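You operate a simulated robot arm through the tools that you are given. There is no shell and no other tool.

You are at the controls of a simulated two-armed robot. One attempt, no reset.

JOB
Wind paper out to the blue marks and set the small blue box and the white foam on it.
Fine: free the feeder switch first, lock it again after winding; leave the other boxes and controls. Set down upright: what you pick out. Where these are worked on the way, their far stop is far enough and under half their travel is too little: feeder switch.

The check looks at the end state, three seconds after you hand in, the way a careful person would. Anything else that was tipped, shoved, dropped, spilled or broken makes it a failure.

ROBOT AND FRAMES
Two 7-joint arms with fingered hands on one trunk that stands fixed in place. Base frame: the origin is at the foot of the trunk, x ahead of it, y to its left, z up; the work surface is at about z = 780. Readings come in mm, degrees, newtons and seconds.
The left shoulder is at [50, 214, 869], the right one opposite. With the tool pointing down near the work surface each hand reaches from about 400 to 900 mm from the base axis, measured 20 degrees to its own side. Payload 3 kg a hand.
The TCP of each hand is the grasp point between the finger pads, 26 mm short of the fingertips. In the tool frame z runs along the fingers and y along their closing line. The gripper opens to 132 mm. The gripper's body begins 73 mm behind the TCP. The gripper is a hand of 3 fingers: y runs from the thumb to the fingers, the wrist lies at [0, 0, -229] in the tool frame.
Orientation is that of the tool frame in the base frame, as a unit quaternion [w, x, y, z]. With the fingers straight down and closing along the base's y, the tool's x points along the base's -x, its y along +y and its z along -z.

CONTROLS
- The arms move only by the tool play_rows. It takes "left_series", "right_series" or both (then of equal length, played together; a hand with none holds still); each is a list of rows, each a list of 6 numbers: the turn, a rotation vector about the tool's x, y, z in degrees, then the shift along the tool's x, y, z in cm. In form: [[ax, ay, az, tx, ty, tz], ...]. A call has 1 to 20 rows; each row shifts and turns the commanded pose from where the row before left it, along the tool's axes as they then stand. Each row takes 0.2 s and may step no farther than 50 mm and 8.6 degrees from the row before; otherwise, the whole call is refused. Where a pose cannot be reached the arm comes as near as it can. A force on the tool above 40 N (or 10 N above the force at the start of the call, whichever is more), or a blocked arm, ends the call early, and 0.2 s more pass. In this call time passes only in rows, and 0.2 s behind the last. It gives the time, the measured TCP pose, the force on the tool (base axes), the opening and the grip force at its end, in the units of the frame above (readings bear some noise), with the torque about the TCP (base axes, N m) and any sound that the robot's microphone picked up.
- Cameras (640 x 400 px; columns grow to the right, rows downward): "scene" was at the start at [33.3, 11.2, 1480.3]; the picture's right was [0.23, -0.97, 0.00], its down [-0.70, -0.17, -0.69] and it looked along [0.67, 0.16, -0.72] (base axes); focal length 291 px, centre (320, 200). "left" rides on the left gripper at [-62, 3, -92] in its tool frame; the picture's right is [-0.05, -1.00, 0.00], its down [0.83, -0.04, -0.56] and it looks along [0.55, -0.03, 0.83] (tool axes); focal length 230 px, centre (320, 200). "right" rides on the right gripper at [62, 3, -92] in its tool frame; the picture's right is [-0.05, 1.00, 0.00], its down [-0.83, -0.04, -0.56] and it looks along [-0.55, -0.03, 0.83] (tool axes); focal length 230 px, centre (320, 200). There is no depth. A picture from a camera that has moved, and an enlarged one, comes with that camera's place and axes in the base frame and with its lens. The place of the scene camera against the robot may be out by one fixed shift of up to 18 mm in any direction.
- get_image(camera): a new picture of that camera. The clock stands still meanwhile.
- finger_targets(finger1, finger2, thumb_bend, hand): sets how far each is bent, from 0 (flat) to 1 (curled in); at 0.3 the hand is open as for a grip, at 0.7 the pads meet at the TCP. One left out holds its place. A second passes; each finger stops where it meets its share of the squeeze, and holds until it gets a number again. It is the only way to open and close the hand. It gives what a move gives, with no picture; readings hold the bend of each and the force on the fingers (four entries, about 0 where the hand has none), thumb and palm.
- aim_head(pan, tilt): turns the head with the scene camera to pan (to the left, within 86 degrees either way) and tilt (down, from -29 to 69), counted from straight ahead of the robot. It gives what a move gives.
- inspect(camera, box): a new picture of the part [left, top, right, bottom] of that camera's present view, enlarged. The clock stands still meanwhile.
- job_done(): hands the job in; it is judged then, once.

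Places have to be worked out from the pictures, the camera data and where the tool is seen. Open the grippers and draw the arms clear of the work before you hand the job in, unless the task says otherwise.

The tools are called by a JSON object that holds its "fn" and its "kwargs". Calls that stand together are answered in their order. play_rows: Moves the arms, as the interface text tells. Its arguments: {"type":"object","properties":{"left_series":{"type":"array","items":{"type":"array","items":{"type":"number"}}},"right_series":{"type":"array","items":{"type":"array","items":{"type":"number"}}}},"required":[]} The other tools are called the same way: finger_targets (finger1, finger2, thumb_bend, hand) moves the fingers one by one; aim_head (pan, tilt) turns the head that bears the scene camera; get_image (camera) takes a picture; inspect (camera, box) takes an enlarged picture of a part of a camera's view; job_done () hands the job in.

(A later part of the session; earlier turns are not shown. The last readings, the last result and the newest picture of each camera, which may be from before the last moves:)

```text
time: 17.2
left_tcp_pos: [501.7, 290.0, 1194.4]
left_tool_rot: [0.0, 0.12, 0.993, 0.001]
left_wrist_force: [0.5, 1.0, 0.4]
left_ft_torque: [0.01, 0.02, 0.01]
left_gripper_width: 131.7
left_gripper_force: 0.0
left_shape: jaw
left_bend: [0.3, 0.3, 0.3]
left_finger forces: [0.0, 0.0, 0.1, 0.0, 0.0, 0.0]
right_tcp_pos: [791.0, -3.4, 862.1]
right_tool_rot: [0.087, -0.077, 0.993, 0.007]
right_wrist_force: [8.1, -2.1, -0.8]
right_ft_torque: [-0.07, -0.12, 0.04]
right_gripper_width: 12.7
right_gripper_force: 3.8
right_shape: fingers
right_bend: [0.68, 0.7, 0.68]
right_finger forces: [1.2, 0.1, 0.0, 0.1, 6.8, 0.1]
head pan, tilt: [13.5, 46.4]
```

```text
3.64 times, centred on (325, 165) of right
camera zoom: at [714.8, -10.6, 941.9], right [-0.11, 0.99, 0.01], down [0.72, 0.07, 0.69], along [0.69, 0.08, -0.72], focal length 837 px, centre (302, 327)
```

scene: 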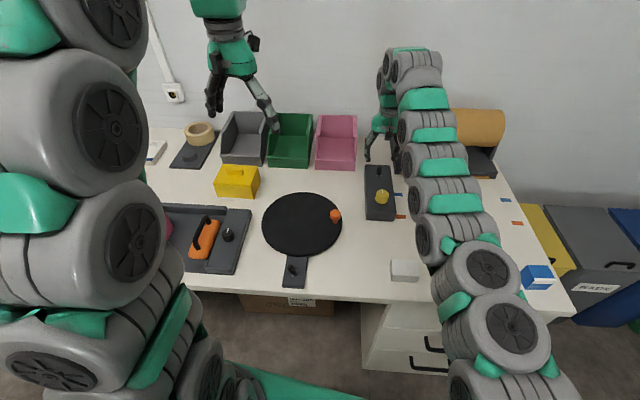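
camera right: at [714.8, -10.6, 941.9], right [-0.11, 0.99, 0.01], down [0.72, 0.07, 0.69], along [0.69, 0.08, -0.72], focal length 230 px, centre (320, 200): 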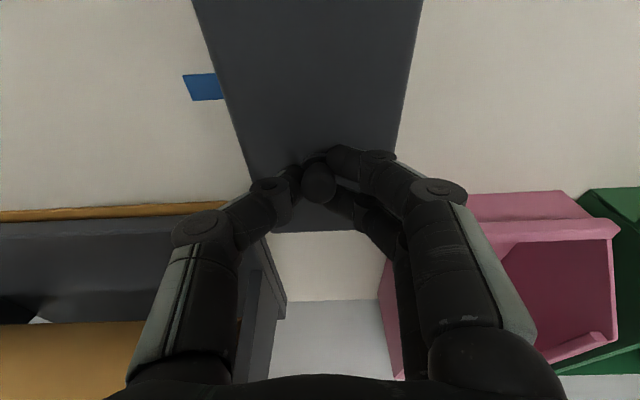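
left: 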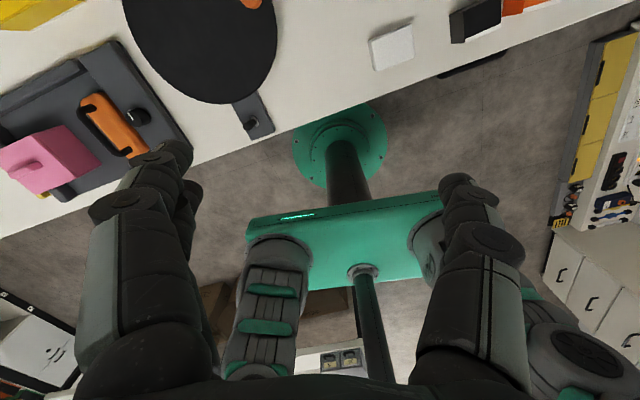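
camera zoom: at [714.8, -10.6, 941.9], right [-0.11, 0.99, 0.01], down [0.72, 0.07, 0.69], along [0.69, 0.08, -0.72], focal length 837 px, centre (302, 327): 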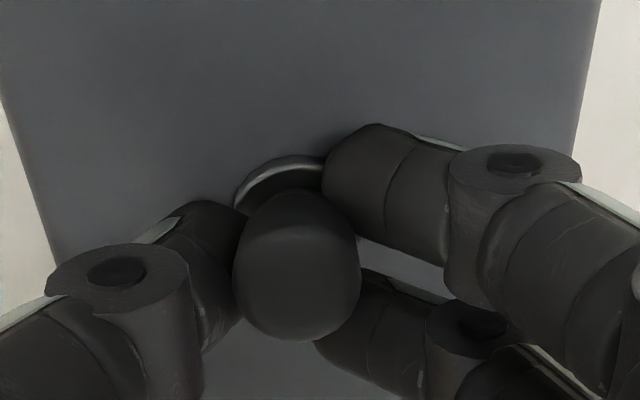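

The push force rose to 8 N while the lever stayed at the same lean, which suggests its stop. One more 4 mm step will confirm it.

{"fn": "play_rows", "kwargs": {"right_series": [[0, 0, 0, 0.394, 0, -0.07]]}}

{"fn": "inspect", "kwargs": {"camera": "right", "box": [270, 110, 380, 220]}}

```text
time: 17.6
left_tcp_pos: [501.5, 290.0, 1194.1]
left_tool_rot: [0.0, 0.12, 0.993, -0.001]
left_wrist_force: [-0.5, -1.2, -0.1]
left_ft_torque: [0.02, 0.02, 0.02]
left_gripper_width: 131.9
left_gripper_force: 0.1
left_shape: jaw
left_bend: [0.3, 0.3, 0.3]
left_finger forces: [0.1, 0.0, 0.0, 0.1, 0.0, 0.0]
right_tcp_pos: [789.1, -4.7, 862.5]
right_tool_rot: [0.085, -0.078, 0.993, 0.007]
right_wrist_force: [4.0, -4.1, -1.1]
right_ft_torque: [-0.07, -0.06, 0.0]
right_gripper_width: 11.9
right_gripper_force: 3.5
right_shape: fingers
right_bend: [0.69, 0.7, 0.68]
right_finger forces: [0.8, 1.2, 0.0, 0.0, 5.1, 0.0]
head pan, tilt: [13.5, 46.4]
```

```text
3.64 times, centred on (325, 165) of right
camera zoom: at [711.4, -11.4, 941.7], right [-0.11, 0.99, 0.01], down [0.72, 0.07, 0.69], along [0.69, 0.08, -0.72], focal length 837 px, centre (302, 327)
```

zoom: 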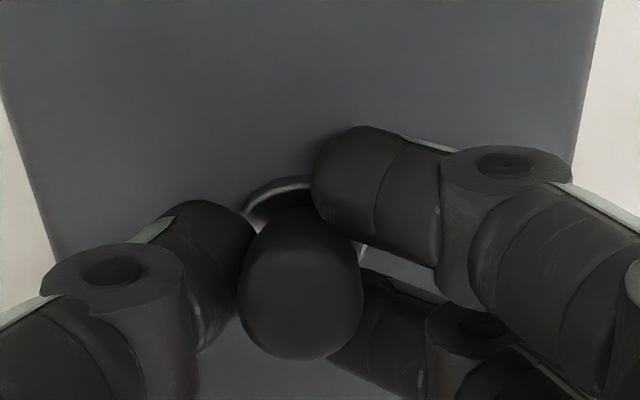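

The lever no longer follows, so it's at its near stop and free. I'll open slightly, lift off, and set the hand upright again.

{"fn": "finger_targets", "kwargs": {"hand": "right", "finger1": 0.63, "finger2": 0.63, "thumb_bend": 0.63}}

{"fn": "play_rows", "kwargs": {"right_series": [[0, 0, 0, -0.44, 0, -2.46], [0, 0, 0, -0.44, 0, -2.46], [0, 0, 0, -0.44, 0, -2.46], [0, 5, 0, 0, 0, 0], [0, 5, 0, 0, 0, 0]]}}

{"fn": "get_image", "kwargs": {"camera": "right"}}

```text
time: 18.6
left_tcp_pos: [500.9, 290.9, 1193.7]
left_tool_rot: [0.0, 0.12, 0.993, 0.0]
left_wrist_force: [-0.1, -1.2, 0.1]
left_ft_torque: [-0.02, -0.05, 0.01]
left_gripper_width: 131.7
left_gripper_force: 0.2
left_shape: jaw
left_bend: [0.3, 0.3, 0.3]
left_finger forces: [0.0, 0.0, 0.0, 0.0, 0.1, 0.0]
right_tcp_pos: [787.8, -3.5, 863.4]
right_tool_rot: [0.087, -0.079, 0.993, 0.007]
right_wrist_force: [0.4, -0.3, 0.8]
right_ft_torque: [0.02, 0.03, -0.01]
right_gripper_width: 24.8
right_gripper_force: 0.2
right_shape: fingers
right_bend: [0.63, 0.63, 0.63]
right_finger forces: [0.4, 0.1, 0.0, 0.0, 0.0, 0.1]
head pan, tilt: [13.5, 46.4]
```

```text
time: 19.8
left_tcp_pos: [501.6, 289.5, 1194.8]
left_tool_rot: [-0.001, 0.12, 0.993, -0.001]
left_wrist_force: [-0.2, 0.6, -0.2]
left_ft_torque: [0.0, 0.02, 0.02]
left_gripper_width: 131.7
left_gripper_force: 0.0
left_shape: jaw
left_bend: [0.3, 0.3, 0.3]
left_finger forces: [0.0, 0.1, 0.1, 0.0, 0.0, 0.0]
right_tcp_pos: [788.7, -2.3, 939.7]
right_tool_rot: [-0.001, -0.079, 0.997, 0.0]
right_wrist_force: [1.0, -0.9, 0.0]
right_ft_torque: [0.0, 0.0, 0.01]
right_gripper_width: 25.0
right_gripper_force: 0.0
right_shape: fingers
right_bend: [0.63, 0.63, 0.63]
right_finger forces: [0.1, 0.0, 0.0, 0.0, 0.0, 0.0]
head pan, tilt: [13.5, 46.4]
```

```text
taken
camera right: at [727.2, -7.4, 1030.3], right [-0.11, 0.99, 0.0], down [0.83, 0.09, 0.55], along [0.55, 0.06, -0.83], focal length 230 px, centre (320, 200)
```

right: 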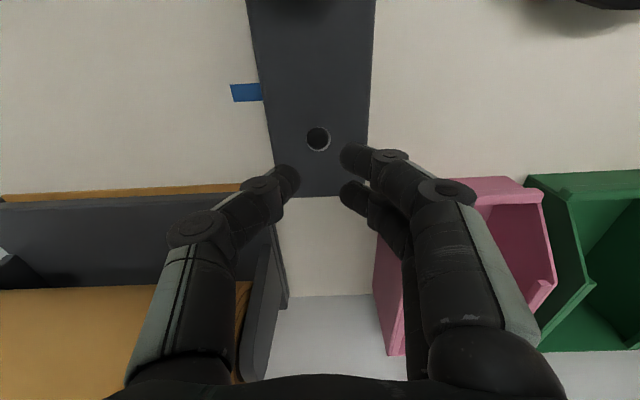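

The lever still leans about 20° toward the robot: free. Now I'll move back over the knob and look at it from close by to fix its centre.

{"fn": "play_rows", "kwargs": {"right_series": [[0, 0, 0, 4.35, -0.04, 0.15], [0, 0, 0, 4.35, -0.04, 0.15], [0, 0, 0, 4.35, -0.04, 0.15]]}}

{"fn": "get_image", "kwargs": {"camera": "right"}}

{"fn": "inspect", "kwargs": {"camera": "right", "box": [270, 120, 370, 220]}}

```text
time: 20.6
left_tcp_pos: [501.5, 290.2, 1194.8]
left_tool_rot: [-0.001, 0.121, 0.993, 0.0]
left_wrist_force: [-0.7, 0.3, 0.0]
left_ft_torque: [0.01, -0.03, -0.01]
left_gripper_width: 131.9
left_gripper_force: 0.1
left_shape: jaw
left_bend: [0.3, 0.3, 0.3]
left_finger forces: [0.1, 0.0, 0.0, 0.0, 0.1, 0.0]
right_tcp_pos: [658.7, -27.0, 934.3]
right_tool_rot: [0.001, -0.079, 0.997, 0.001]
right_wrist_force: [0.4, 0.0, -0.2]
right_ft_torque: [-0.01, -0.02, 0.0]
right_gripper_width: 25.0
right_gripper_force: 0.0
right_shape: fingers
right_bend: [0.63, 0.63, 0.63]
right_finger forces: [0.1, 0.1, 0.0, 0.0, 0.0, 0.0]
head pan, tilt: [13.5, 46.4]
```

```text
taken
camera right: at [597.5, -32.6, 1025.7], right [-0.1, 0.99, 0.0], down [0.83, 0.09, 0.56], along [0.55, 0.06, -0.83], focal length 230 px, centre (320, 200)
```

right: 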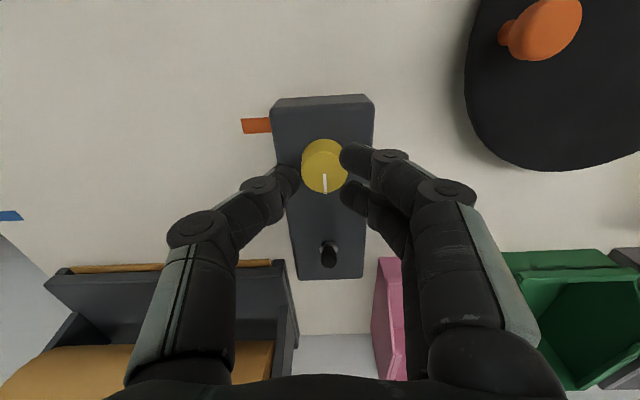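

```text
4.00 times, centred on (320, 170) of right
camera zoom: at [597.5, -32.6, 1025.7], right [-0.1, 0.99, 0.0], down [0.83, 0.09, 0.56], along [0.55, 0.06, -0.83], focal length 920 px, centre (320, 320)
```

zoom: 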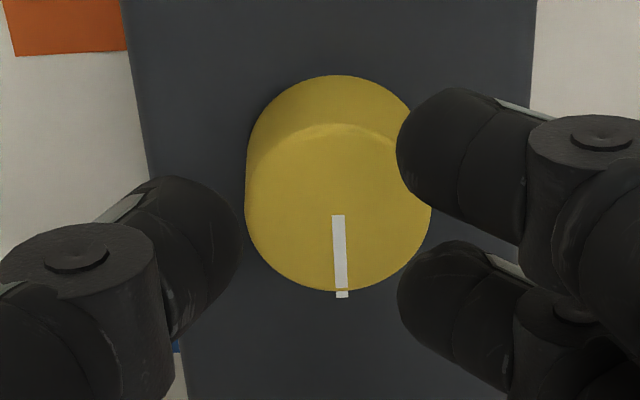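

The knob centre works out at (683, -20), 39 mm across with its top at z ≈ 854. I'll open the hand to about 68 mm and bring it centred just above the knob.

{"fn": "finger_targets", "kwargs": {"hand": "right", "finger1": 0.5, "finger2": 0.5, "thumb_bend": 0.5}}

{"fn": "play_rows", "kwargs": {"right_series": [[0, 0, 0, -1.25, 0.155, 2.2], [0, 0, 0, -1.25, 0.155, 2.2]]}}

{"fn": "get_image", "kwargs": {"camera": "right"}}

```text
time: 21.6
left_tcp_pos: [500.9, 291.3, 1194.0]
left_tool_rot: [0.0, 0.119, 0.993, 0.0]
left_wrist_force: [-0.1, -0.4, 0.3]
left_ft_torque: [0.0, 0.03, 0.0]
left_gripper_width: 132.0
left_gripper_force: 0.0
left_shape: jaw
left_bend: [0.3, 0.3, 0.3]
left_finger forces: [0.0, 0.0, 0.0, 0.0, 0.0, 0.0]
right_tcp_pos: [659.7, -27.0, 933.9]
right_tool_rot: [0.001, -0.079, 0.997, 0.0]
right_wrist_force: [0.5, -0.3, -0.2]
right_ft_torque: [0.01, -0.02, 0.0]
right_gripper_width: 67.3
right_gripper_force: 0.0
right_shape: fingers
right_bend: [0.5, 0.5, 0.5]
right_finger forces: [0.0, 0.0, 0.0, 0.1, 0.1, 0.1]
head pan, tilt: [13.5, 46.4]
```

```text
time: 22.2
left_tcp_pos: [500.8, 290.8, 1195.4]
left_tool_rot: [0.0, 0.119, 0.993, -0.001]
left_wrist_force: [-0.2, 0.4, -0.7]
left_ft_torque: [0.01, -0.02, 0.01]
left_gripper_width: 131.8
left_gripper_force: 0.2
left_shape: jaw
left_bend: [0.3, 0.3, 0.3]
left_finger forces: [0.1, 0.0, 0.1, 0.1, 0.0, 0.0]
right_tcp_pos: [683.7, -18.2, 888.0]
right_tool_rot: [0.0, -0.079, 0.997, 0.0]
right_wrist_force: [0.2, 0.0, -0.7]
right_ft_torque: [0.0, 0.02, 0.01]
right_gripper_width: 67.1
right_gripper_force: 0.0
right_shape: fingers
right_bend: [0.5, 0.5, 0.5]
right_finger forces: [0.1, 0.0, 0.0, 0.0, 0.0, 0.0]
head pan, tilt: [13.5, 46.4]
```

```text
taken
camera right: at [621.7, -22.9, 979.5], right [-0.11, 0.99, 0.0], down [0.83, 0.09, 0.56], along [0.55, 0.06, -0.83], focal length 230 px, centre (320, 200)
```

right: 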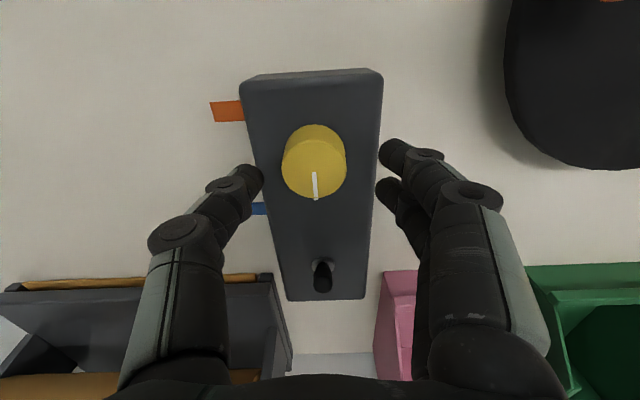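

The knob shows 3 mm to the thumb's side of the hand's centre and right otherwise. I'll correct by that and go down so the tips are a few mm above the box.

{"fn": "play_rows", "kwargs": {"right_series": [[0, 0, 0, 0, -0.28, 1.0], [0, 0, 0, 0, 0, 1.0]]}}

{"fn": "get_image", "kwargs": {"camera": "right"}}

```text
time: 22.8
left_tcp_pos: [501.3, 290.5, 1192.9]
left_tool_rot: [-0.001, 0.119, 0.993, 0.0]
left_wrist_force: [0.9, -0.3, -0.2]
left_ft_torque: [-0.01, 0.0, 0.01]
left_gripper_width: 131.8
left_gripper_force: 0.0
left_shape: jaw
left_bend: [0.3, 0.3, 0.3]
left_finger forces: [0.1, 0.1, 0.1, 0.0, 0.1, 0.0]
right_tcp_pos: [684.0, -21.5, 868.6]
right_tool_rot: [0.0, -0.079, 0.997, 0.0]
right_wrist_force: [-0.6, 0.5, -0.5]
right_ft_torque: [-0.01, -0.01, 0.01]
right_gripper_width: 67.2
right_gripper_force: 0.0
right_shape: fingers
right_bend: [0.5, 0.5, 0.5]
right_finger forces: [0.0, 0.0, 0.1, 0.1, 0.0, 0.0]
head pan, tilt: [13.5, 46.4]
```

```text
taken
camera right: at [622.1, -26.2, 960.4], right [-0.11, 0.99, 0.0], down [0.83, 0.09, 0.55], along [0.55, 0.06, -0.83], focal length 230 px, centre (320, 200)
```

right: 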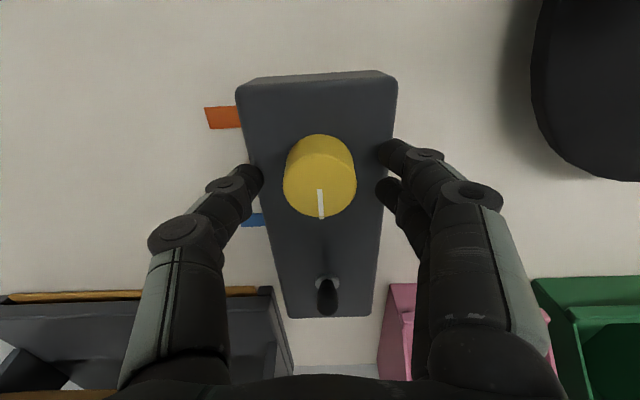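

The knob is centred between the digits. I'll close on it.

{"fn": "finger_targets", "kwargs": {"hand": "right", "finger1": 0.65, "finger2": 0.65, "thumb_bend": 0.65}}

{"fn": "get_image", "kwargs": {"camera": "right"}}

```text
time: 23.8
left_tcp_pos: [501.6, 290.6, 1193.5]
left_tool_rot: [0.0, 0.12, 0.993, 0.001]
left_wrist_force: [0.2, 0.4, 0.0]
left_ft_torque: [0.0, 0.0, -0.01]
left_gripper_width: 132.1
left_gripper_force: 0.0
left_shape: jaw
left_bend: [0.3, 0.3, 0.3]
left_finger forces: [0.1, 0.0, 0.0, 0.0, 0.0, 0.0]
right_tcp_pos: [684.0, -21.0, 869.7]
right_tool_rot: [0.0, -0.079, 0.997, 0.0]
right_wrist_force: [0.3, -1.4, -3.1]
right_ft_torque: [-0.04, -0.05, -0.04]
right_gripper_width: 36.4
right_gripper_force: 6.9
right_shape: fingers
right_bend: [0.6, 0.61, 0.62]
right_finger forces: [3.5, 2.8, 0.0, 0.0, 7.0, 0.0]
head pan, tilt: [13.5, 46.4]
```

```text
taken
camera right: at [622.2, -26.2, 960.6], right [-0.11, 0.99, 0.0], down [0.83, 0.09, 0.56], along [0.55, 0.06, -0.83], focal length 230 px, centre (320, 200)
```

right: 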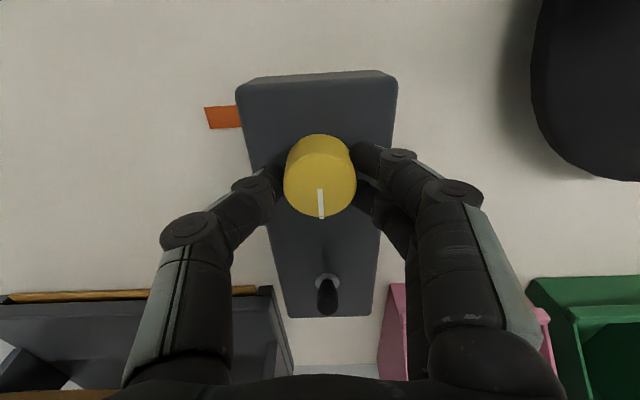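

A balanced grip (3.5 / 2.8 / 7 N). I'll try a 30° clockwise turn (seen from above) and see whether the paper edge moves.

{"fn": "play_rows", "kwargs": {"right_series": [[0, 0, 6, 0, 0, 0], [0, 0, 6, 0, 0, 0], [0, 0, 6, 0, 0, 0], [0, 0, 6, 0, 0, 0], [0, 0, 6, 0, 0, 0]]}}

{"fn": "get_image", "kwargs": {"camera": "right"}}

{"fn": "inspect", "kwargs": {"camera": "scene", "box": [340, 90, 540, 240]}}

```text
time: 25.0
left_tcp_pos: [500.8, 290.2, 1193.8]
left_tool_rot: [0.0, 0.119, 0.993, 0.0]
left_wrist_force: [0.0, 0.1, 0.0]
left_ft_torque: [0.02, 0.01, 0.02]
left_gripper_width: 131.8
left_gripper_force: 0.0
left_shape: jaw
left_bend: [0.3, 0.3, 0.3]
left_finger forces: [0.0, 0.0, 0.1, 0.1, 0.0, 0.1]
right_tcp_pos: [685.0, -20.9, 871.0]
right_tool_rot: [0.0, 0.183, 0.983, 0.0]
right_wrist_force: [1.7, -4.1, -8.9]
right_ft_torque: [-0.04, -0.06, 0.03]
right_gripper_width: 36.8
right_gripper_force: 6.6
right_shape: fingers
right_bend: [0.61, 0.61, 0.61]
right_finger forces: [2.7, 2.5, 0.1, 0.0, 8.0, 0.1]
head pan, tilt: [13.5, 46.4]
```

```text
taken
camera right: at [627.2, 5.4, 961.7], right [0.41, 0.91, 0.0], down [0.76, -0.34, 0.56], along [0.51, -0.23, -0.83], focal length 230 px, centre (320, 200)
```

right: 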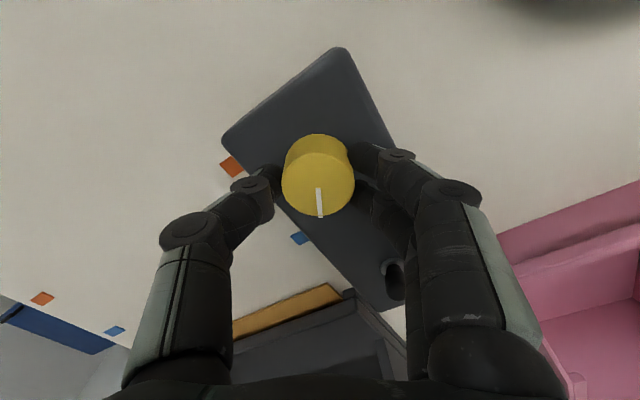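

```text
2.67 times, centred on (440, 165) of scene
camera zoom: at [33.5, 11.2, 1480.2], right [0.23, -0.97, 0.0], down [-0.7, -0.17, -0.69], along [0.67, 0.16, -0.72], focal length 776 px, centre (0, 293)
```

zoom: 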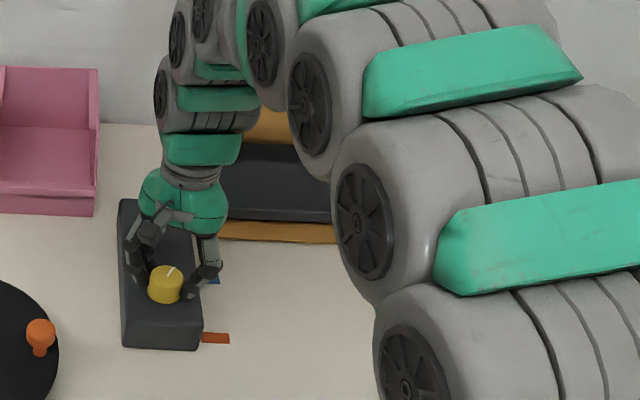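

The knob turned with the hand and the paper strip has grown, so clockwise winds out – about 26 mm per 30° by the scene picture. I'll turn 35° further and measure again.

{"fn": "play_rows", "kwargs": {"right_series": [[0, 0, 7, 0, 0, 0], [0, 0, 7, 0, 0, 0], [0, 0, 7, 0, 0, 0], [0, 0, 7, 0, 0, 0], [0, 0, 7, 0, 0, 0]]}}

{"fn": "get_image", "kwargs": {"camera": "right"}}

{"fn": "inspect", "kwargs": {"camera": "scene", "box": [340, 90, 540, 240]}}

```text
time: 26.2
left_tcp_pos: [501.0, 289.7, 1194.7]
left_tool_rot: [0.0, 0.119, 0.993, 0.0]
left_wrist_force: [0.3, 0.7, 0.0]
left_ft_torque: [0.02, 0.02, -0.01]
left_gripper_width: 131.9
left_gripper_force: 0.0
left_shape: jaw
left_bend: [0.3, 0.3, 0.3]
left_finger forces: [0.1, 0.1, 0.0, 0.0, 0.0, 0.0]
right_tcp_pos: [684.9, -20.8, 871.2]
right_tool_rot: [0.001, 0.47, 0.883, 0.0]
right_wrist_force: [0.1, -8.0, -6.9]
right_ft_torque: [-0.17, -0.04, 0.06]
right_gripper_width: 36.3
right_gripper_force: 6.5
right_shape: fingers
right_bend: [0.61, 0.62, 0.61]
right_finger forces: [2.3, 2.9, 0.0, 0.0, 8.9, 0.0]
head pan, tilt: [13.5, 46.4]
```

```text
taken
camera right: at [652.0, 33.2, 962.0], right [0.86, 0.51, 0.0], down [0.43, -0.71, 0.55], along [0.29, -0.48, -0.83], focal length 230 px, centre (320, 200)
```

right: 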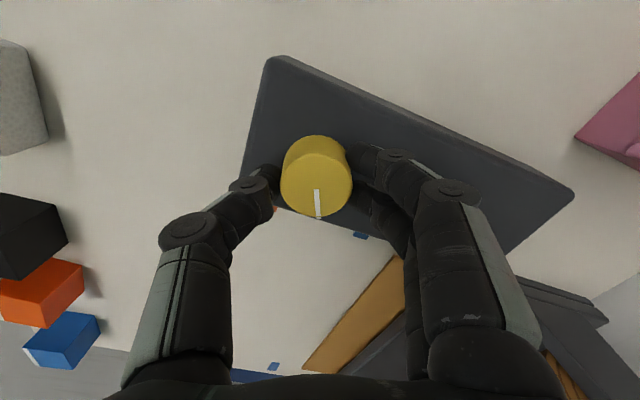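

```text
2.67 times, centred on (440, 165) of scene
camera zoom: at [33.4, 11.1, 1480.3], right [0.23, -0.97, 0.0], down [-0.7, -0.17, -0.69], along [0.67, 0.16, -0.72], focal length 776 px, centre (0, 293)
```

zoom: 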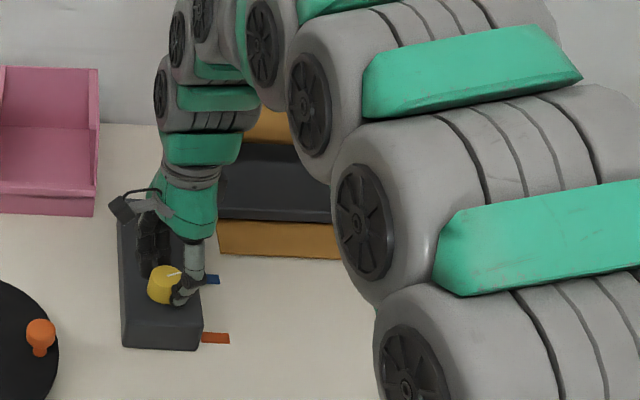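

The paper edge has come about 51 mm out over 65° of turn, leaving about 50 mm to the blue marks. I'll turn 35° more and check.

{"fn": "play_rows", "kwargs": {"right_series": [[0, 0, 7, 0, 0, 0], [0, 0, 7, 0, 0, 0], [0, 0, 7, 0, 0, 0], [0, 0, 7, 0, 0, 0], [0, 0, 7, 0, 0, 0]]}}

{"fn": "get_image", "kwargs": {"camera": "right"}}

{"fn": "inspect", "kwargs": {"camera": "scene", "box": [340, 90, 540, 240]}}

```text
time: 27.4
left_tcp_pos: [500.7, 290.0, 1193.0]
left_tool_rot: [-0.001, 0.12, 0.993, -0.001]
left_wrist_force: [0.0, -0.6, 0.3]
left_ft_torque: [0.05, 0.0, -0.03]
left_gripper_width: 131.6
left_gripper_force: 0.1
left_shape: jaw
left_bend: [0.3, 0.3, 0.3]
left_finger forces: [0.0, 0.0, 0.0, 0.1, 0.0, 0.0]
right_tcp_pos: [684.0, -19.5, 870.2]
right_tool_rot: [0.0, 0.713, 0.701, 0.0]
right_wrist_force: [-2.3, -3.1, -1.4]
right_ft_torque: [-0.07, 0.13, 0.05]
right_gripper_width: 35.3
right_gripper_force: 5.9
right_shape: fingers
right_bend: [0.62, 0.61, 0.61]
right_finger forces: [1.9, 3.2, 0.0, 0.0, 7.8, 0.0]
head pan, tilt: [13.5, 46.4]
```

```text
taken
camera right: at [688.3, 43.0, 962.5], right [1.0, -0.07, 0.0], down [-0.06, -0.83, 0.55], along [-0.04, -0.55, -0.83], focal length 230 px, centre (320, 200)
```

right: 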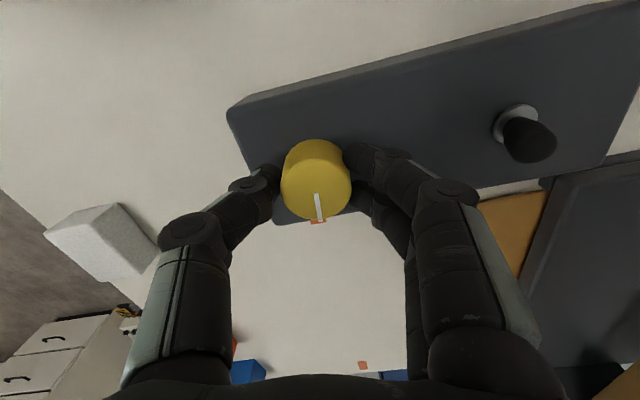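

```text
2.67 times, centred on (440, 165) of scene
camera zoom: at [33.3, 11.2, 1480.3], right [0.23, -0.97, 0.0], down [-0.7, -0.17, -0.69], along [0.67, 0.16, -0.72], focal length 776 px, centre (0, 293)
```

zoom: 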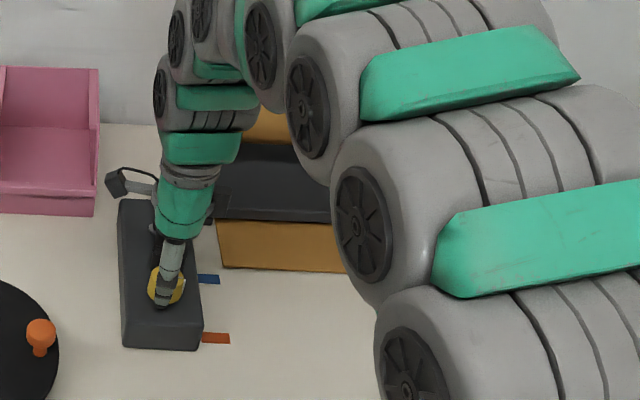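

The edge is now about 24 mm short of the marks by the scene picture. I'll turn 24° more, then measure closely.

{"fn": "play_rows", "kwargs": {"right_series": [[0, 0, 6, 0, 0, 0], [0, 0, 6, 0, 0, 0], [0, 0, 6, 0, 0, 0], [0, 0, 6, 0, 0, 0]]}}

{"fn": "get_image", "kwargs": {"camera": "right"}}

{"fn": "inspect", "kwargs": {"camera": "scene", "box": [380, 150, 480, 220]}}

```text
time: 28.4
left_tcp_pos: [501.1, 290.6, 1194.2]
left_tool_rot: [0.0, 0.119, 0.993, 0.0]
left_wrist_force: [-0.6, 0.0, 0.6]
left_ft_torque: [-0.02, -0.03, 0.0]
left_gripper_width: 131.8
left_gripper_force: 0.1
left_shape: jaw
left_bend: [0.3, 0.3, 0.3]
left_finger forces: [0.0, 0.0, 0.1, 0.0, 0.0, 0.0]
right_tcp_pos: [685.9, -18.6, 870.6]
right_tool_rot: [0.0, 0.843, 0.537, -0.001]
right_wrist_force: [-3.7, -4.6, 3.0]
right_ft_torque: [-0.13, 0.1, 0.05]
right_gripper_width: 34.7
right_gripper_force: 6.8
right_shape: fingers
right_bend: [0.62, 0.61, 0.61]
right_finger forces: [2.6, 4.0, 0.1, 0.1, 7.5, 0.0]
head pan, tilt: [13.5, 46.4]
```

```text
taken
camera right: at [713.2, 35.4, 961.8], right [0.88, -0.47, 0.0], down [-0.39, -0.73, 0.56], along [-0.26, -0.49, -0.83], focal length 230 px, centre (320, 200)
```

right: 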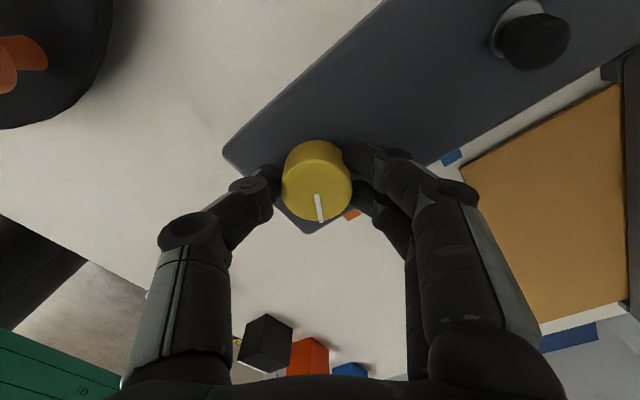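

```text
5.71 times, centred on (430, 185) of scene
camera zoom: at [33.2, 11.2, 1480.3], right [0.23, -0.97, 0.0], down [-0.7, -0.17, -0.69], along [0.67, 0.16, -0.72], focal length 1664 px, centre (-309, 286)
```

zoom: 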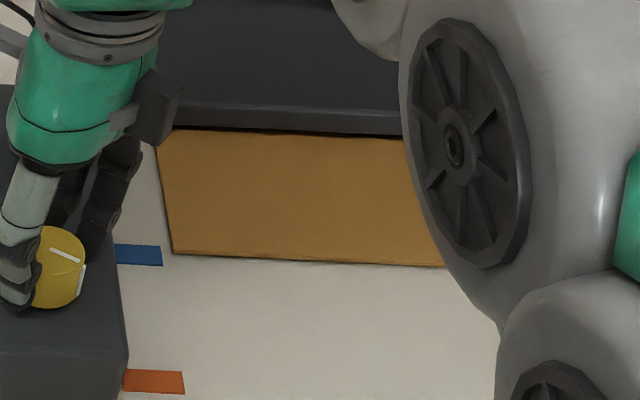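

The edge already lies over the far third of the blue mark. I'll zoom in with the right camera for a second opinion.

{"fn": "inspect", "kwargs": {"camera": "right", "box": [420, 130, 500, 200]}}

{"fn": "inspect", "kwargs": {"camera": "scene", "box": [395, 180, 425, 205]}}

{"fn": "inspect", "kwargs": {"camera": "scene", "box": [400, 150, 540, 240]}}

```text
5.71 times, centred on (460, 165) of right
camera zoom: at [713.2, 35.4, 961.8], right [0.88, -0.47, 0.0], down [-0.39, -0.73, 0.56], along [-0.26, -0.49, -0.83], focal length 1315 px, centre (-480, 400)
```

zoom: 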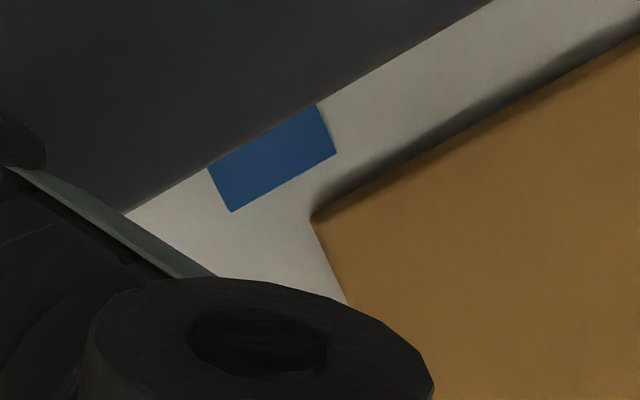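

```text
16.00 times, centred on (410, 192) of scene
camera zoom: at [33.2, 11.2, 1480.3], right [0.23, -0.97, 0.0], down [-0.7, -0.17, -0.69], along [0.67, 0.16, -0.72], focal length 4658 px, centre (-1120, 320)
```

zoom: 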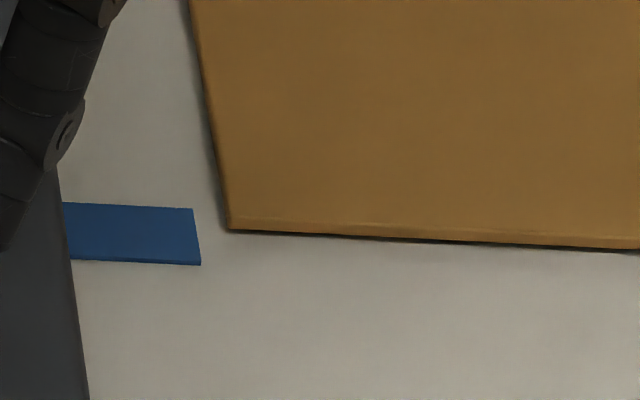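

```text
4.44 times, centred on (470, 195) of scene
camera zoom: at [33.2, 11.2, 1480.3], right [0.23, -0.97, 0.0], down [-0.7, -0.17, -0.69], along [0.67, 0.16, -0.72], focal length 1294 px, centre (-347, 222)
```

zoom: 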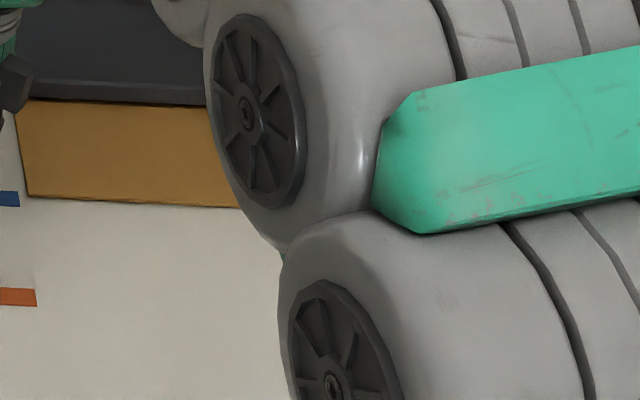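

Both views put the paper edge 37–39% into the blue mark from its far side, so about 2 mm short of the mark's middle. I'll add 3.2° of turn.

{"fn": "play_rows", "kwargs": {"right_series": [[0, 0, 3.2, 0, 0, 0]]}}

{"fn": "inspect", "kwargs": {"camera": "scene", "box": [395, 180, 425, 205]}}

{"fn": "get_image", "kwargs": {"camera": "right"}}

```text
time: 28.8
left_tcp_pos: [500.7, 291.1, 1193.9]
left_tool_rot: [0.001, 0.119, 0.993, 0.0]
left_wrist_force: [0.9, 0.2, -0.3]
left_ft_torque: [-0.02, 0.0, 0.03]
left_gripper_width: 132.0
left_gripper_force: 0.1
left_shape: jaw
left_bend: [0.3, 0.3, 0.3]
left_finger forces: [0.0, 0.0, 0.0, 0.1, 0.1, 0.0]
right_tcp_pos: [683.4, -20.4, 870.2]
right_tool_rot: [0.0, 0.858, 0.514, 0.001]
right_wrist_force: [-2.7, -5.3, 1.3]
right_ft_torque: [-0.15, 0.04, 0.04]
right_gripper_width: 34.5
right_gripper_force: 6.2
right_shape: fingers
right_bend: [0.62, 0.61, 0.62]
right_finger forces: [2.4, 4.5, 0.1, 0.0, 6.5, 0.0]
head pan, tilt: [13.5, 46.4]
```

```text
16.00 times, centred on (410, 192) of scene
camera zoom: at [33.3, 11.2, 1480.3], right [0.23, -0.97, 0.0], down [-0.7, -0.17, -0.69], along [0.67, 0.16, -0.72], focal length 4658 px, centre (-1120, 320)
```

zoom: 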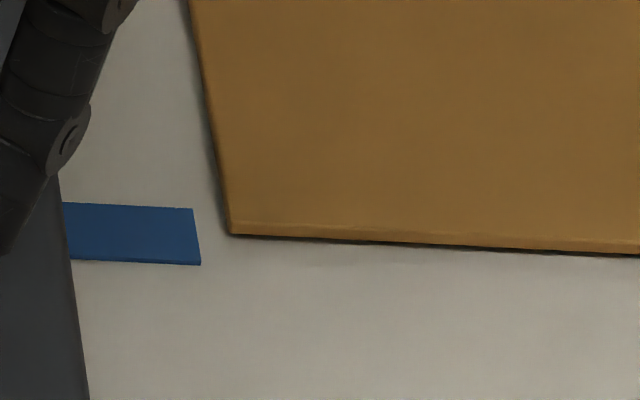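

```text
taken
camera right: at [716.2, 34.3, 962.0], right [0.86, -0.52, 0.0], down [-0.43, -0.71, 0.56], along [-0.29, -0.47, -0.83], focal length 230 px, centre (320, 200)
```

right: 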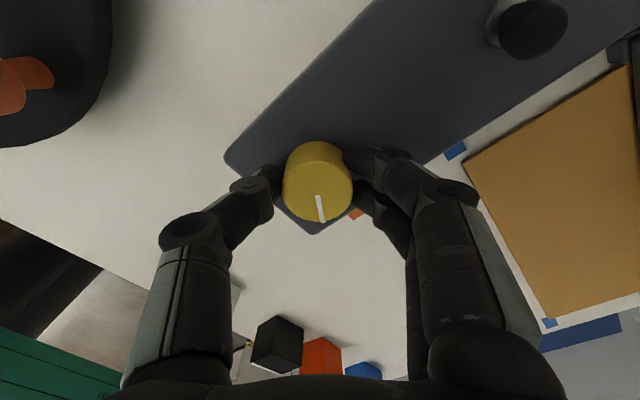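

The edge is now at about 46% of the left mark, practically its middle. I'll check the right-hand mark in the hand camera too.

{"fn": "inspect", "kwargs": {"camera": "right", "box": [520, 295, 590, 345]}}

{"fn": "inspect", "kwargs": {"camera": "right", "box": [430, 130, 500, 190]}}

```text
8.00 times, centred on (555, 320) of right
camera zoom: at [716.2, 34.3, 962.0], right [0.86, -0.52, 0.0], down [-0.43, -0.71, 0.56], along [-0.29, -0.47, -0.83], focal length 1841 px, centre (-1560, -760)
```

zoom: 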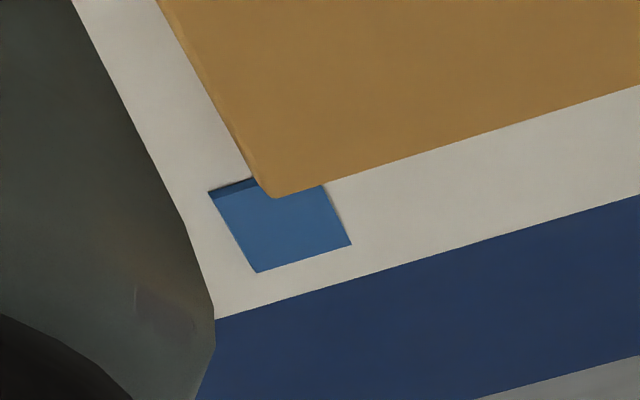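

```text
6.67 times, centred on (465, 160) of right
camera zoom: at [716.2, 34.3, 962.0], right [0.86, -0.52, 0.0], down [-0.43, -0.71, 0.56], along [-0.29, -0.47, -0.83], focal length 1534 px, centre (-647, 467)
```

zoom: 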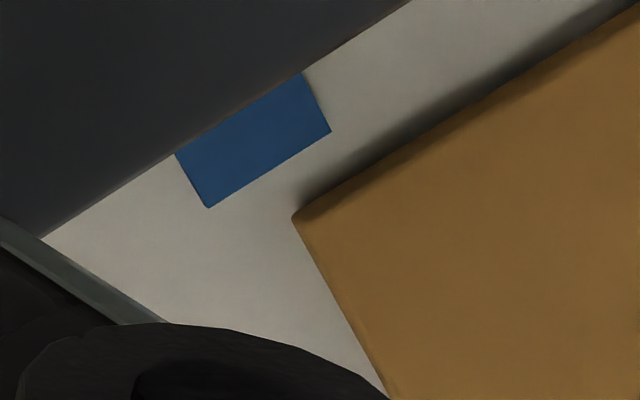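

Both marks agree: the paper edge lies in the middle of the blue marks. I'll release the knob and lift straight off.

{"fn": "finger_targets", "kwargs": {"hand": "right", "finger1": 0.5, "finger2": 0.5, "thumb_bend": 0.5}}

{"fn": "play_rows", "kwargs": {"right_series": [[0, 0, 0, 0, 0, -2.5], [0, 0, 0, 0, 0, -2.5], [0, 0, 0, 0, 0, -2.5], [0, 0, -7.5, 0, 0, 0], [0, 0, -7.5, 0, 0, 0], [0, 0, -7.5, 0, 0, 0], [0, 0, -7.5, 0, 0, 0], [0, 0, -7.5, 0, 0, 0]]}}

{"fn": "get_image", "kwargs": {"camera": "right"}}

{"fn": "inspect", "kwargs": {"camera": "scene", "box": [380, 150, 480, 220]}}

```text
time: 29.8
left_tcp_pos: [500.7, 290.3, 1194.2]
left_tool_rot: [-0.001, 0.119, 0.993, 0.0]
left_wrist_force: [-0.8, 0.3, -0.6]
left_ft_torque: [0.0, 0.01, 0.01]
left_gripper_width: 131.9
left_gripper_force: 0.0
left_shape: jaw
left_bend: [0.3, 0.3, 0.3]
left_finger forces: [0.1, 0.0, 0.0, 0.0, 0.0, 0.1]
right_tcp_pos: [684.2, -19.0, 871.5]
right_tool_rot: [0.0, 0.858, 0.514, 0.0]
right_wrist_force: [0.3, -0.8, -0.2]
right_ft_torque: [-0.03, -0.01, 0.02]
right_gripper_width: 67.2
right_gripper_force: 0.0
right_shape: fingers
right_bend: [0.5, 0.5, 0.5]
right_finger forces: [0.0, 0.1, 0.0, 0.0, 0.1, 0.0]
head pan, tilt: [13.5, 46.4]
```

```text
time: 31.6
left_tcp_pos: [501.1, 291.1, 1194.7]
left_tool_rot: [0.0, 0.119, 0.993, 0.0]
left_wrist_force: [-0.4, -0.5, 0.4]
left_ft_torque: [0.0, 0.03, 0.01]
left_gripper_width: 131.8
left_gripper_force: 0.1
left_shape: jaw
left_bend: [0.3, 0.3, 0.3]
left_finger forces: [0.0, 0.0, 0.1, 0.0, 0.0, 0.0]
right_tcp_pos: [685.2, -21.0, 945.3]
right_tool_rot: [0.0, 0.646, 0.763, 0.0]
right_wrist_force: [0.1, -0.3, 0.9]
right_ft_torque: [-0.02, 0.05, 0.01]
right_gripper_width: 67.6
right_gripper_force: 0.1
right_shape: fingers
right_bend: [0.5, 0.5, 0.5]
right_finger forces: [0.0, 0.1, 0.0, 0.1, 0.1, 0.0]
head pan, tilt: [13.5, 46.4]
```

```text
taken
camera right: at [676.9, 42.4, 1036.6], right [0.99, 0.11, 0.0], down [0.09, -0.83, 0.55], along [0.06, -0.55, -0.83], focal length 230 px, centre (320, 200)
```

right: 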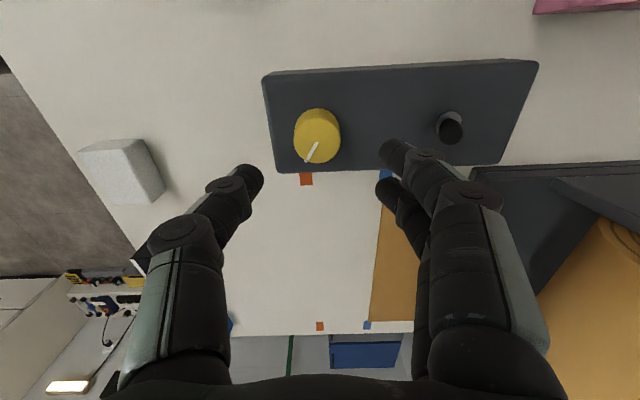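

```text
5.71 times, centred on (430, 185) of scene
camera zoom: at [33.3, 11.2, 1480.3], right [0.23, -0.97, 0.0], down [-0.7, -0.17, -0.69], along [0.67, 0.16, -0.72], focal length 1664 px, centre (-309, 286)
```

zoom: 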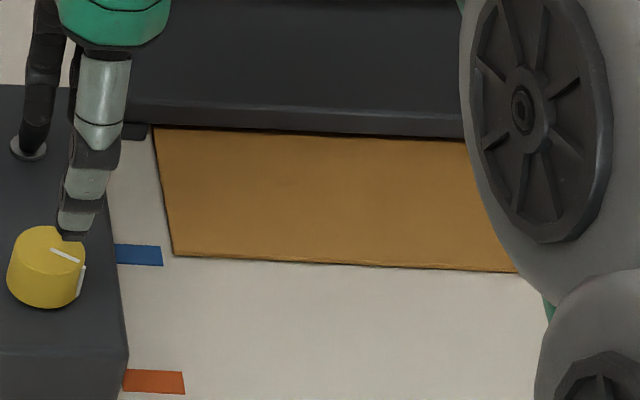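

Paper stays in place after release. Next I lock the switch: the hand is now turned with its closing line along the box, so I'll close it to a beak and bring it down between knob and lever.

{"fn": "finger_targets", "kwargs": {"hand": "right", "finger1": 0.7, "finger2": 0.7, "thumb_bend": 0.7}}

{"fn": "play_rows", "kwargs": {"right_series": [[0, 0, 0, 0, 2.7, 0], [0, 0, 0, 0, 2.7, 0], [0, 0, 0, 0, 0, 2.8], [0, 0, 0, 0, 0, 2.8]]}}

{"fn": "get_image", "kwargs": {"camera": "right"}}

{"fn": "inspect", "kwargs": {"camera": "scene", "box": [350, 140, 430, 225]}}

```text
time: 32.6
left_tcp_pos: [501.0, 289.9, 1194.4]
left_tool_rot: [0.0, 0.119, 0.993, 0.0]
left_wrist_force: [-0.4, 0.0, -0.5]
left_ft_torque: [0.01, -0.04, 0.0]
left_gripper_width: 131.7
left_gripper_force: 0.1
left_shape: jaw
left_bend: [0.3, 0.3, 0.3]
left_finger forces: [0.1, 0.0, 0.0, 0.0, 0.0, 0.1]
right_tcp_pos: [685.2, -20.4, 945.8]
right_tool_rot: [0.0, 0.647, 0.763, 0.0]
right_wrist_force: [0.5, 0.4, -0.6]
right_ft_torque: [0.02, 0.03, -0.01]
right_gripper_width: 6.2
right_gripper_force: 0.1
right_shape: fingers
right_bend: [0.7, 0.7, 0.7]
right_finger forces: [0.1, 0.1, 0.0, 0.1, 0.0, 0.2]
head pan, tilt: [13.5, 46.4]
```

```text
time: 33.6
left_tcp_pos: [502.0, 289.4, 1195.9]
left_tool_rot: [0.0, 0.118, 0.993, 0.0]
left_wrist_force: [0.2, -0.2, 0.2]
left_ft_torque: [-0.01, -0.01, 0.02]
left_gripper_width: 131.9
left_gripper_force: 0.1
left_shape: jaw
left_bend: [0.3, 0.3, 0.3]
left_finger forces: [0.1, 0.1, 0.0, 0.0, 0.0, 0.1]
right_tcp_pos: [739.3, -13.3, 889.3]
right_tool_rot: [0.0, 0.647, 0.762, 0.0]
right_wrist_force: [0.4, 0.2, -0.7]
right_ft_torque: [-0.01, 0.0, 0.02]
right_gripper_width: 6.2
right_gripper_force: 0.1
right_shape: fingers
right_bend: [0.7, 0.7, 0.7]
right_finger forces: [0.1, 0.0, 0.1, 0.1, 0.0, 0.0]
head pan, tilt: [13.5, 46.4]
```

```text
taken
camera right: at [730.8, 49.4, 979.8], right [0.99, 0.11, 0.0], down [0.09, -0.83, 0.56], along [0.06, -0.55, -0.83], focal length 230 px, centre (320, 200)
```

right: 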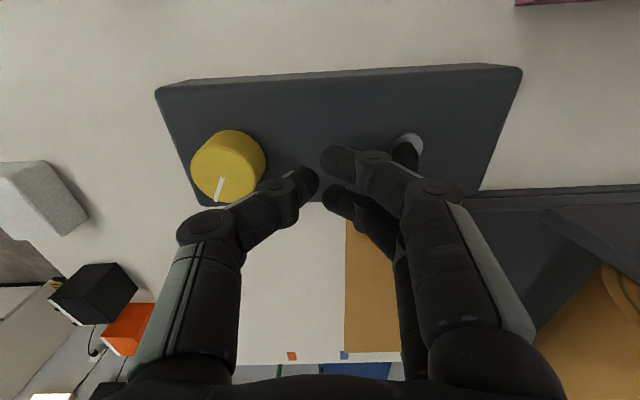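

```text
4.71 times, centred on (390, 182) of scene
camera zoom: at [33.4, 11.2, 1480.3], right [0.23, -0.97, 0.0], down [-0.7, -0.17, -0.69], along [0.67, 0.16, -0.72], focal length 1370 px, centre (-9, 282)
```

zoom: 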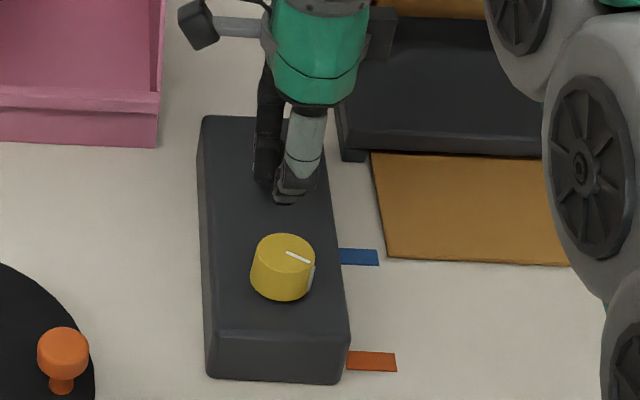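

In this orientation the bent finger joints would come down right over the lever, so I'd rather turn the hand back square to the box and push with the straight side of finger 2. I'll rise 20 mm and rotate back 90°.

{"fn": "play_rows", "kwargs": {"right_series": [[0, 0, 0, 0, 0, -2.0], [0, 0, -7.5, 0, 0, 0], [0, 0, -7.5, 0, 0, 0], [0, 0, -7.5, 0, 0, 0], [0, 0, -7.5, 0, 0, 0], [0, 0, -7.5, 0, 0, 0], [0, 0, -7.5, 0, 0, 0], [0, 0, -7.5, 0, 0, 0], [0, 0, -7.5, 0, 0, 0], [0, 0, -7.5, 0, 0, 0], [0, 0, -7.5, 0, 0, 0], [0, 0, -7.5, 0, 0, 0], [0, 0, -7.5, 0, 0, 0], [0, 0, 0, -0.17, -0.64, 0]]}}

{"fn": "get_image", "kwargs": {"camera": "right"}}

```text
time: 36.6
left_tcp_pos: [500.6, 290.9, 1194.4]
left_tool_rot: [0.0, 0.12, 0.993, 0.0]
left_wrist_force: [0.7, -0.8, 0.8]
left_ft_torque: [-0.01, 0.04, 0.03]
left_gripper_width: 131.8
left_gripper_force: 0.1
left_shape: jaw
left_bend: [0.3, 0.3, 0.3]
left_finger forces: [0.0, 0.0, 0.1, 0.0, 0.0, 0.0]
right_tcp_pos: [740.0, -16.5, 908.8]
right_tool_rot: [0.001, -0.082, 0.997, 0.0]
right_wrist_force: [-0.2, -0.2, -0.4]
right_ft_torque: [0.01, -0.03, 0.02]
right_gripper_width: 6.3
right_gripper_force: 0.0
right_shape: fingers
right_bend: [0.7, 0.7, 0.7]
right_finger forces: [0.0, 0.1, 0.0, 0.0, 0.0, 0.0]
head pan, tilt: [13.5, 46.4]
```

```text
taken
camera right: at [678.9, -22.6, 1000.5], right [-0.11, 0.99, 0.0], down [0.83, 0.09, 0.56], along [0.55, 0.06, -0.83], focal length 230 px, centre (320, 200)
```

right: 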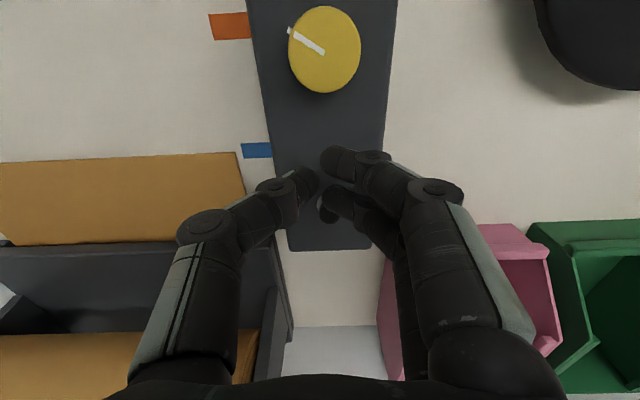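

The lever is just hidden beyond finger 2, slightly right of centre as planned. I'll shift 3.5 mm toward the thumb side and lower to working height in front of it.

{"fn": "play_rows", "kwargs": {"right_series": [[0, 0, 0, 0, -0.35, 1.5], [0, 0, 0, 0, 0, 1.5], [0, 0, 0, 0, 0, 1.4]]}}

{"fn": "get_image", "kwargs": {"camera": "right"}}

```text
time: 37.4
left_tcp_pos: [501.6, 291.3, 1195.1]
left_tool_rot: [0.0, 0.119, 0.993, 0.0]
left_wrist_force: [0.7, -0.2, 0.2]
left_ft_torque: [0.01, -0.01, -0.01]
left_gripper_width: 132.2
left_gripper_force: 0.1
left_shape: jaw
left_bend: [0.3, 0.3, 0.3]
left_finger forces: [0.0, 0.1, 0.0, 0.0, 0.1, 0.0]
right_tcp_pos: [740.4, -21.6, 864.7]
right_tool_rot: [0.0, -0.082, 0.997, 0.0]
right_wrist_force: [0.6, 0.1, -0.4]
right_ft_torque: [0.0, 0.01, 0.01]
right_gripper_width: 6.4
right_gripper_force: 0.1
right_shape: fingers
right_bend: [0.7, 0.7, 0.7]
right_finger forces: [0.0, 0.1, 0.0, 0.0, 0.0, 0.0]
head pan, tilt: [13.5, 46.4]
```

```text
taken
camera right: at [678.2, -27.2, 956.1], right [-0.11, 0.99, 0.0], down [0.83, 0.09, 0.55], along [0.55, 0.06, -0.83], focal length 230 px, centre (320, 200)
```

right: 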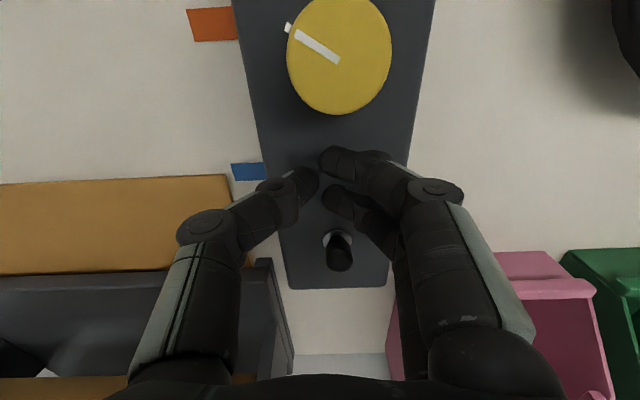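

Finger 2 is in line with the lever. I'll push away from the robot in 4 mm steps, 28 mm first.

{"fn": "play_rows", "kwargs": {"right_series": [[0, 0, 0, -0.4, 0, 0], [0, 0, 0, -0.4, 0, 0], [0, 0, 0, -0.4, 0, 0], [0, 0, 0, -0.4, 0, 0], [0, 0, 0, -0.4, 0, 0], [0, 0, 0, -0.4, 0, 0], [0, 0, 0, -0.4, 0, 0]]}}

{"fn": "get_image", "kwargs": {"camera": "right"}}

```text
time: 39.0
left_tcp_pos: [501.2, 290.2, 1194.9]
left_tool_rot: [0.0, 0.119, 0.993, 0.0]
left_wrist_force: [0.1, 0.0, -0.4]
left_ft_torque: [0.03, -0.01, -0.03]
left_gripper_width: 131.9
left_gripper_force: 0.2
left_shape: jaw
left_bend: [0.3, 0.3, 0.3]
left_finger forces: [0.0, 0.1, 0.0, 0.0, 0.0, 0.0]
right_tcp_pos: [770.2, -17.2, 866.2]
right_tool_rot: [0.0, -0.082, 0.997, 0.0]
right_wrist_force: [-1.3, 0.7, 0.1]
right_ft_torque: [0.02, 0.0, 0.02]
right_gripper_width: 5.9
right_gripper_force: 0.1
right_shape: fingers
right_bend: [0.7, 0.7, 0.7]
right_finger forces: [0.1, 1.2, 0.0, 0.0, 0.1, 0.0]
head pan, tilt: [13.5, 46.4]
```

```text
taken
camera right: at [706.7, -22.6, 956.6], right [-0.11, 0.99, 0.0], down [0.83, 0.09, 0.56], along [0.55, 0.06, -0.83], focal length 230 px, centre (320, 200)
```

right: 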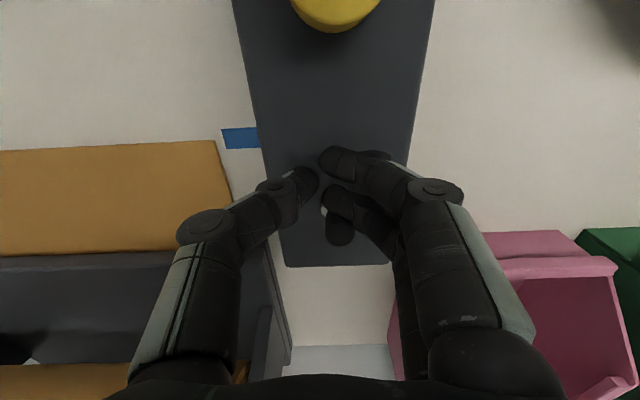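

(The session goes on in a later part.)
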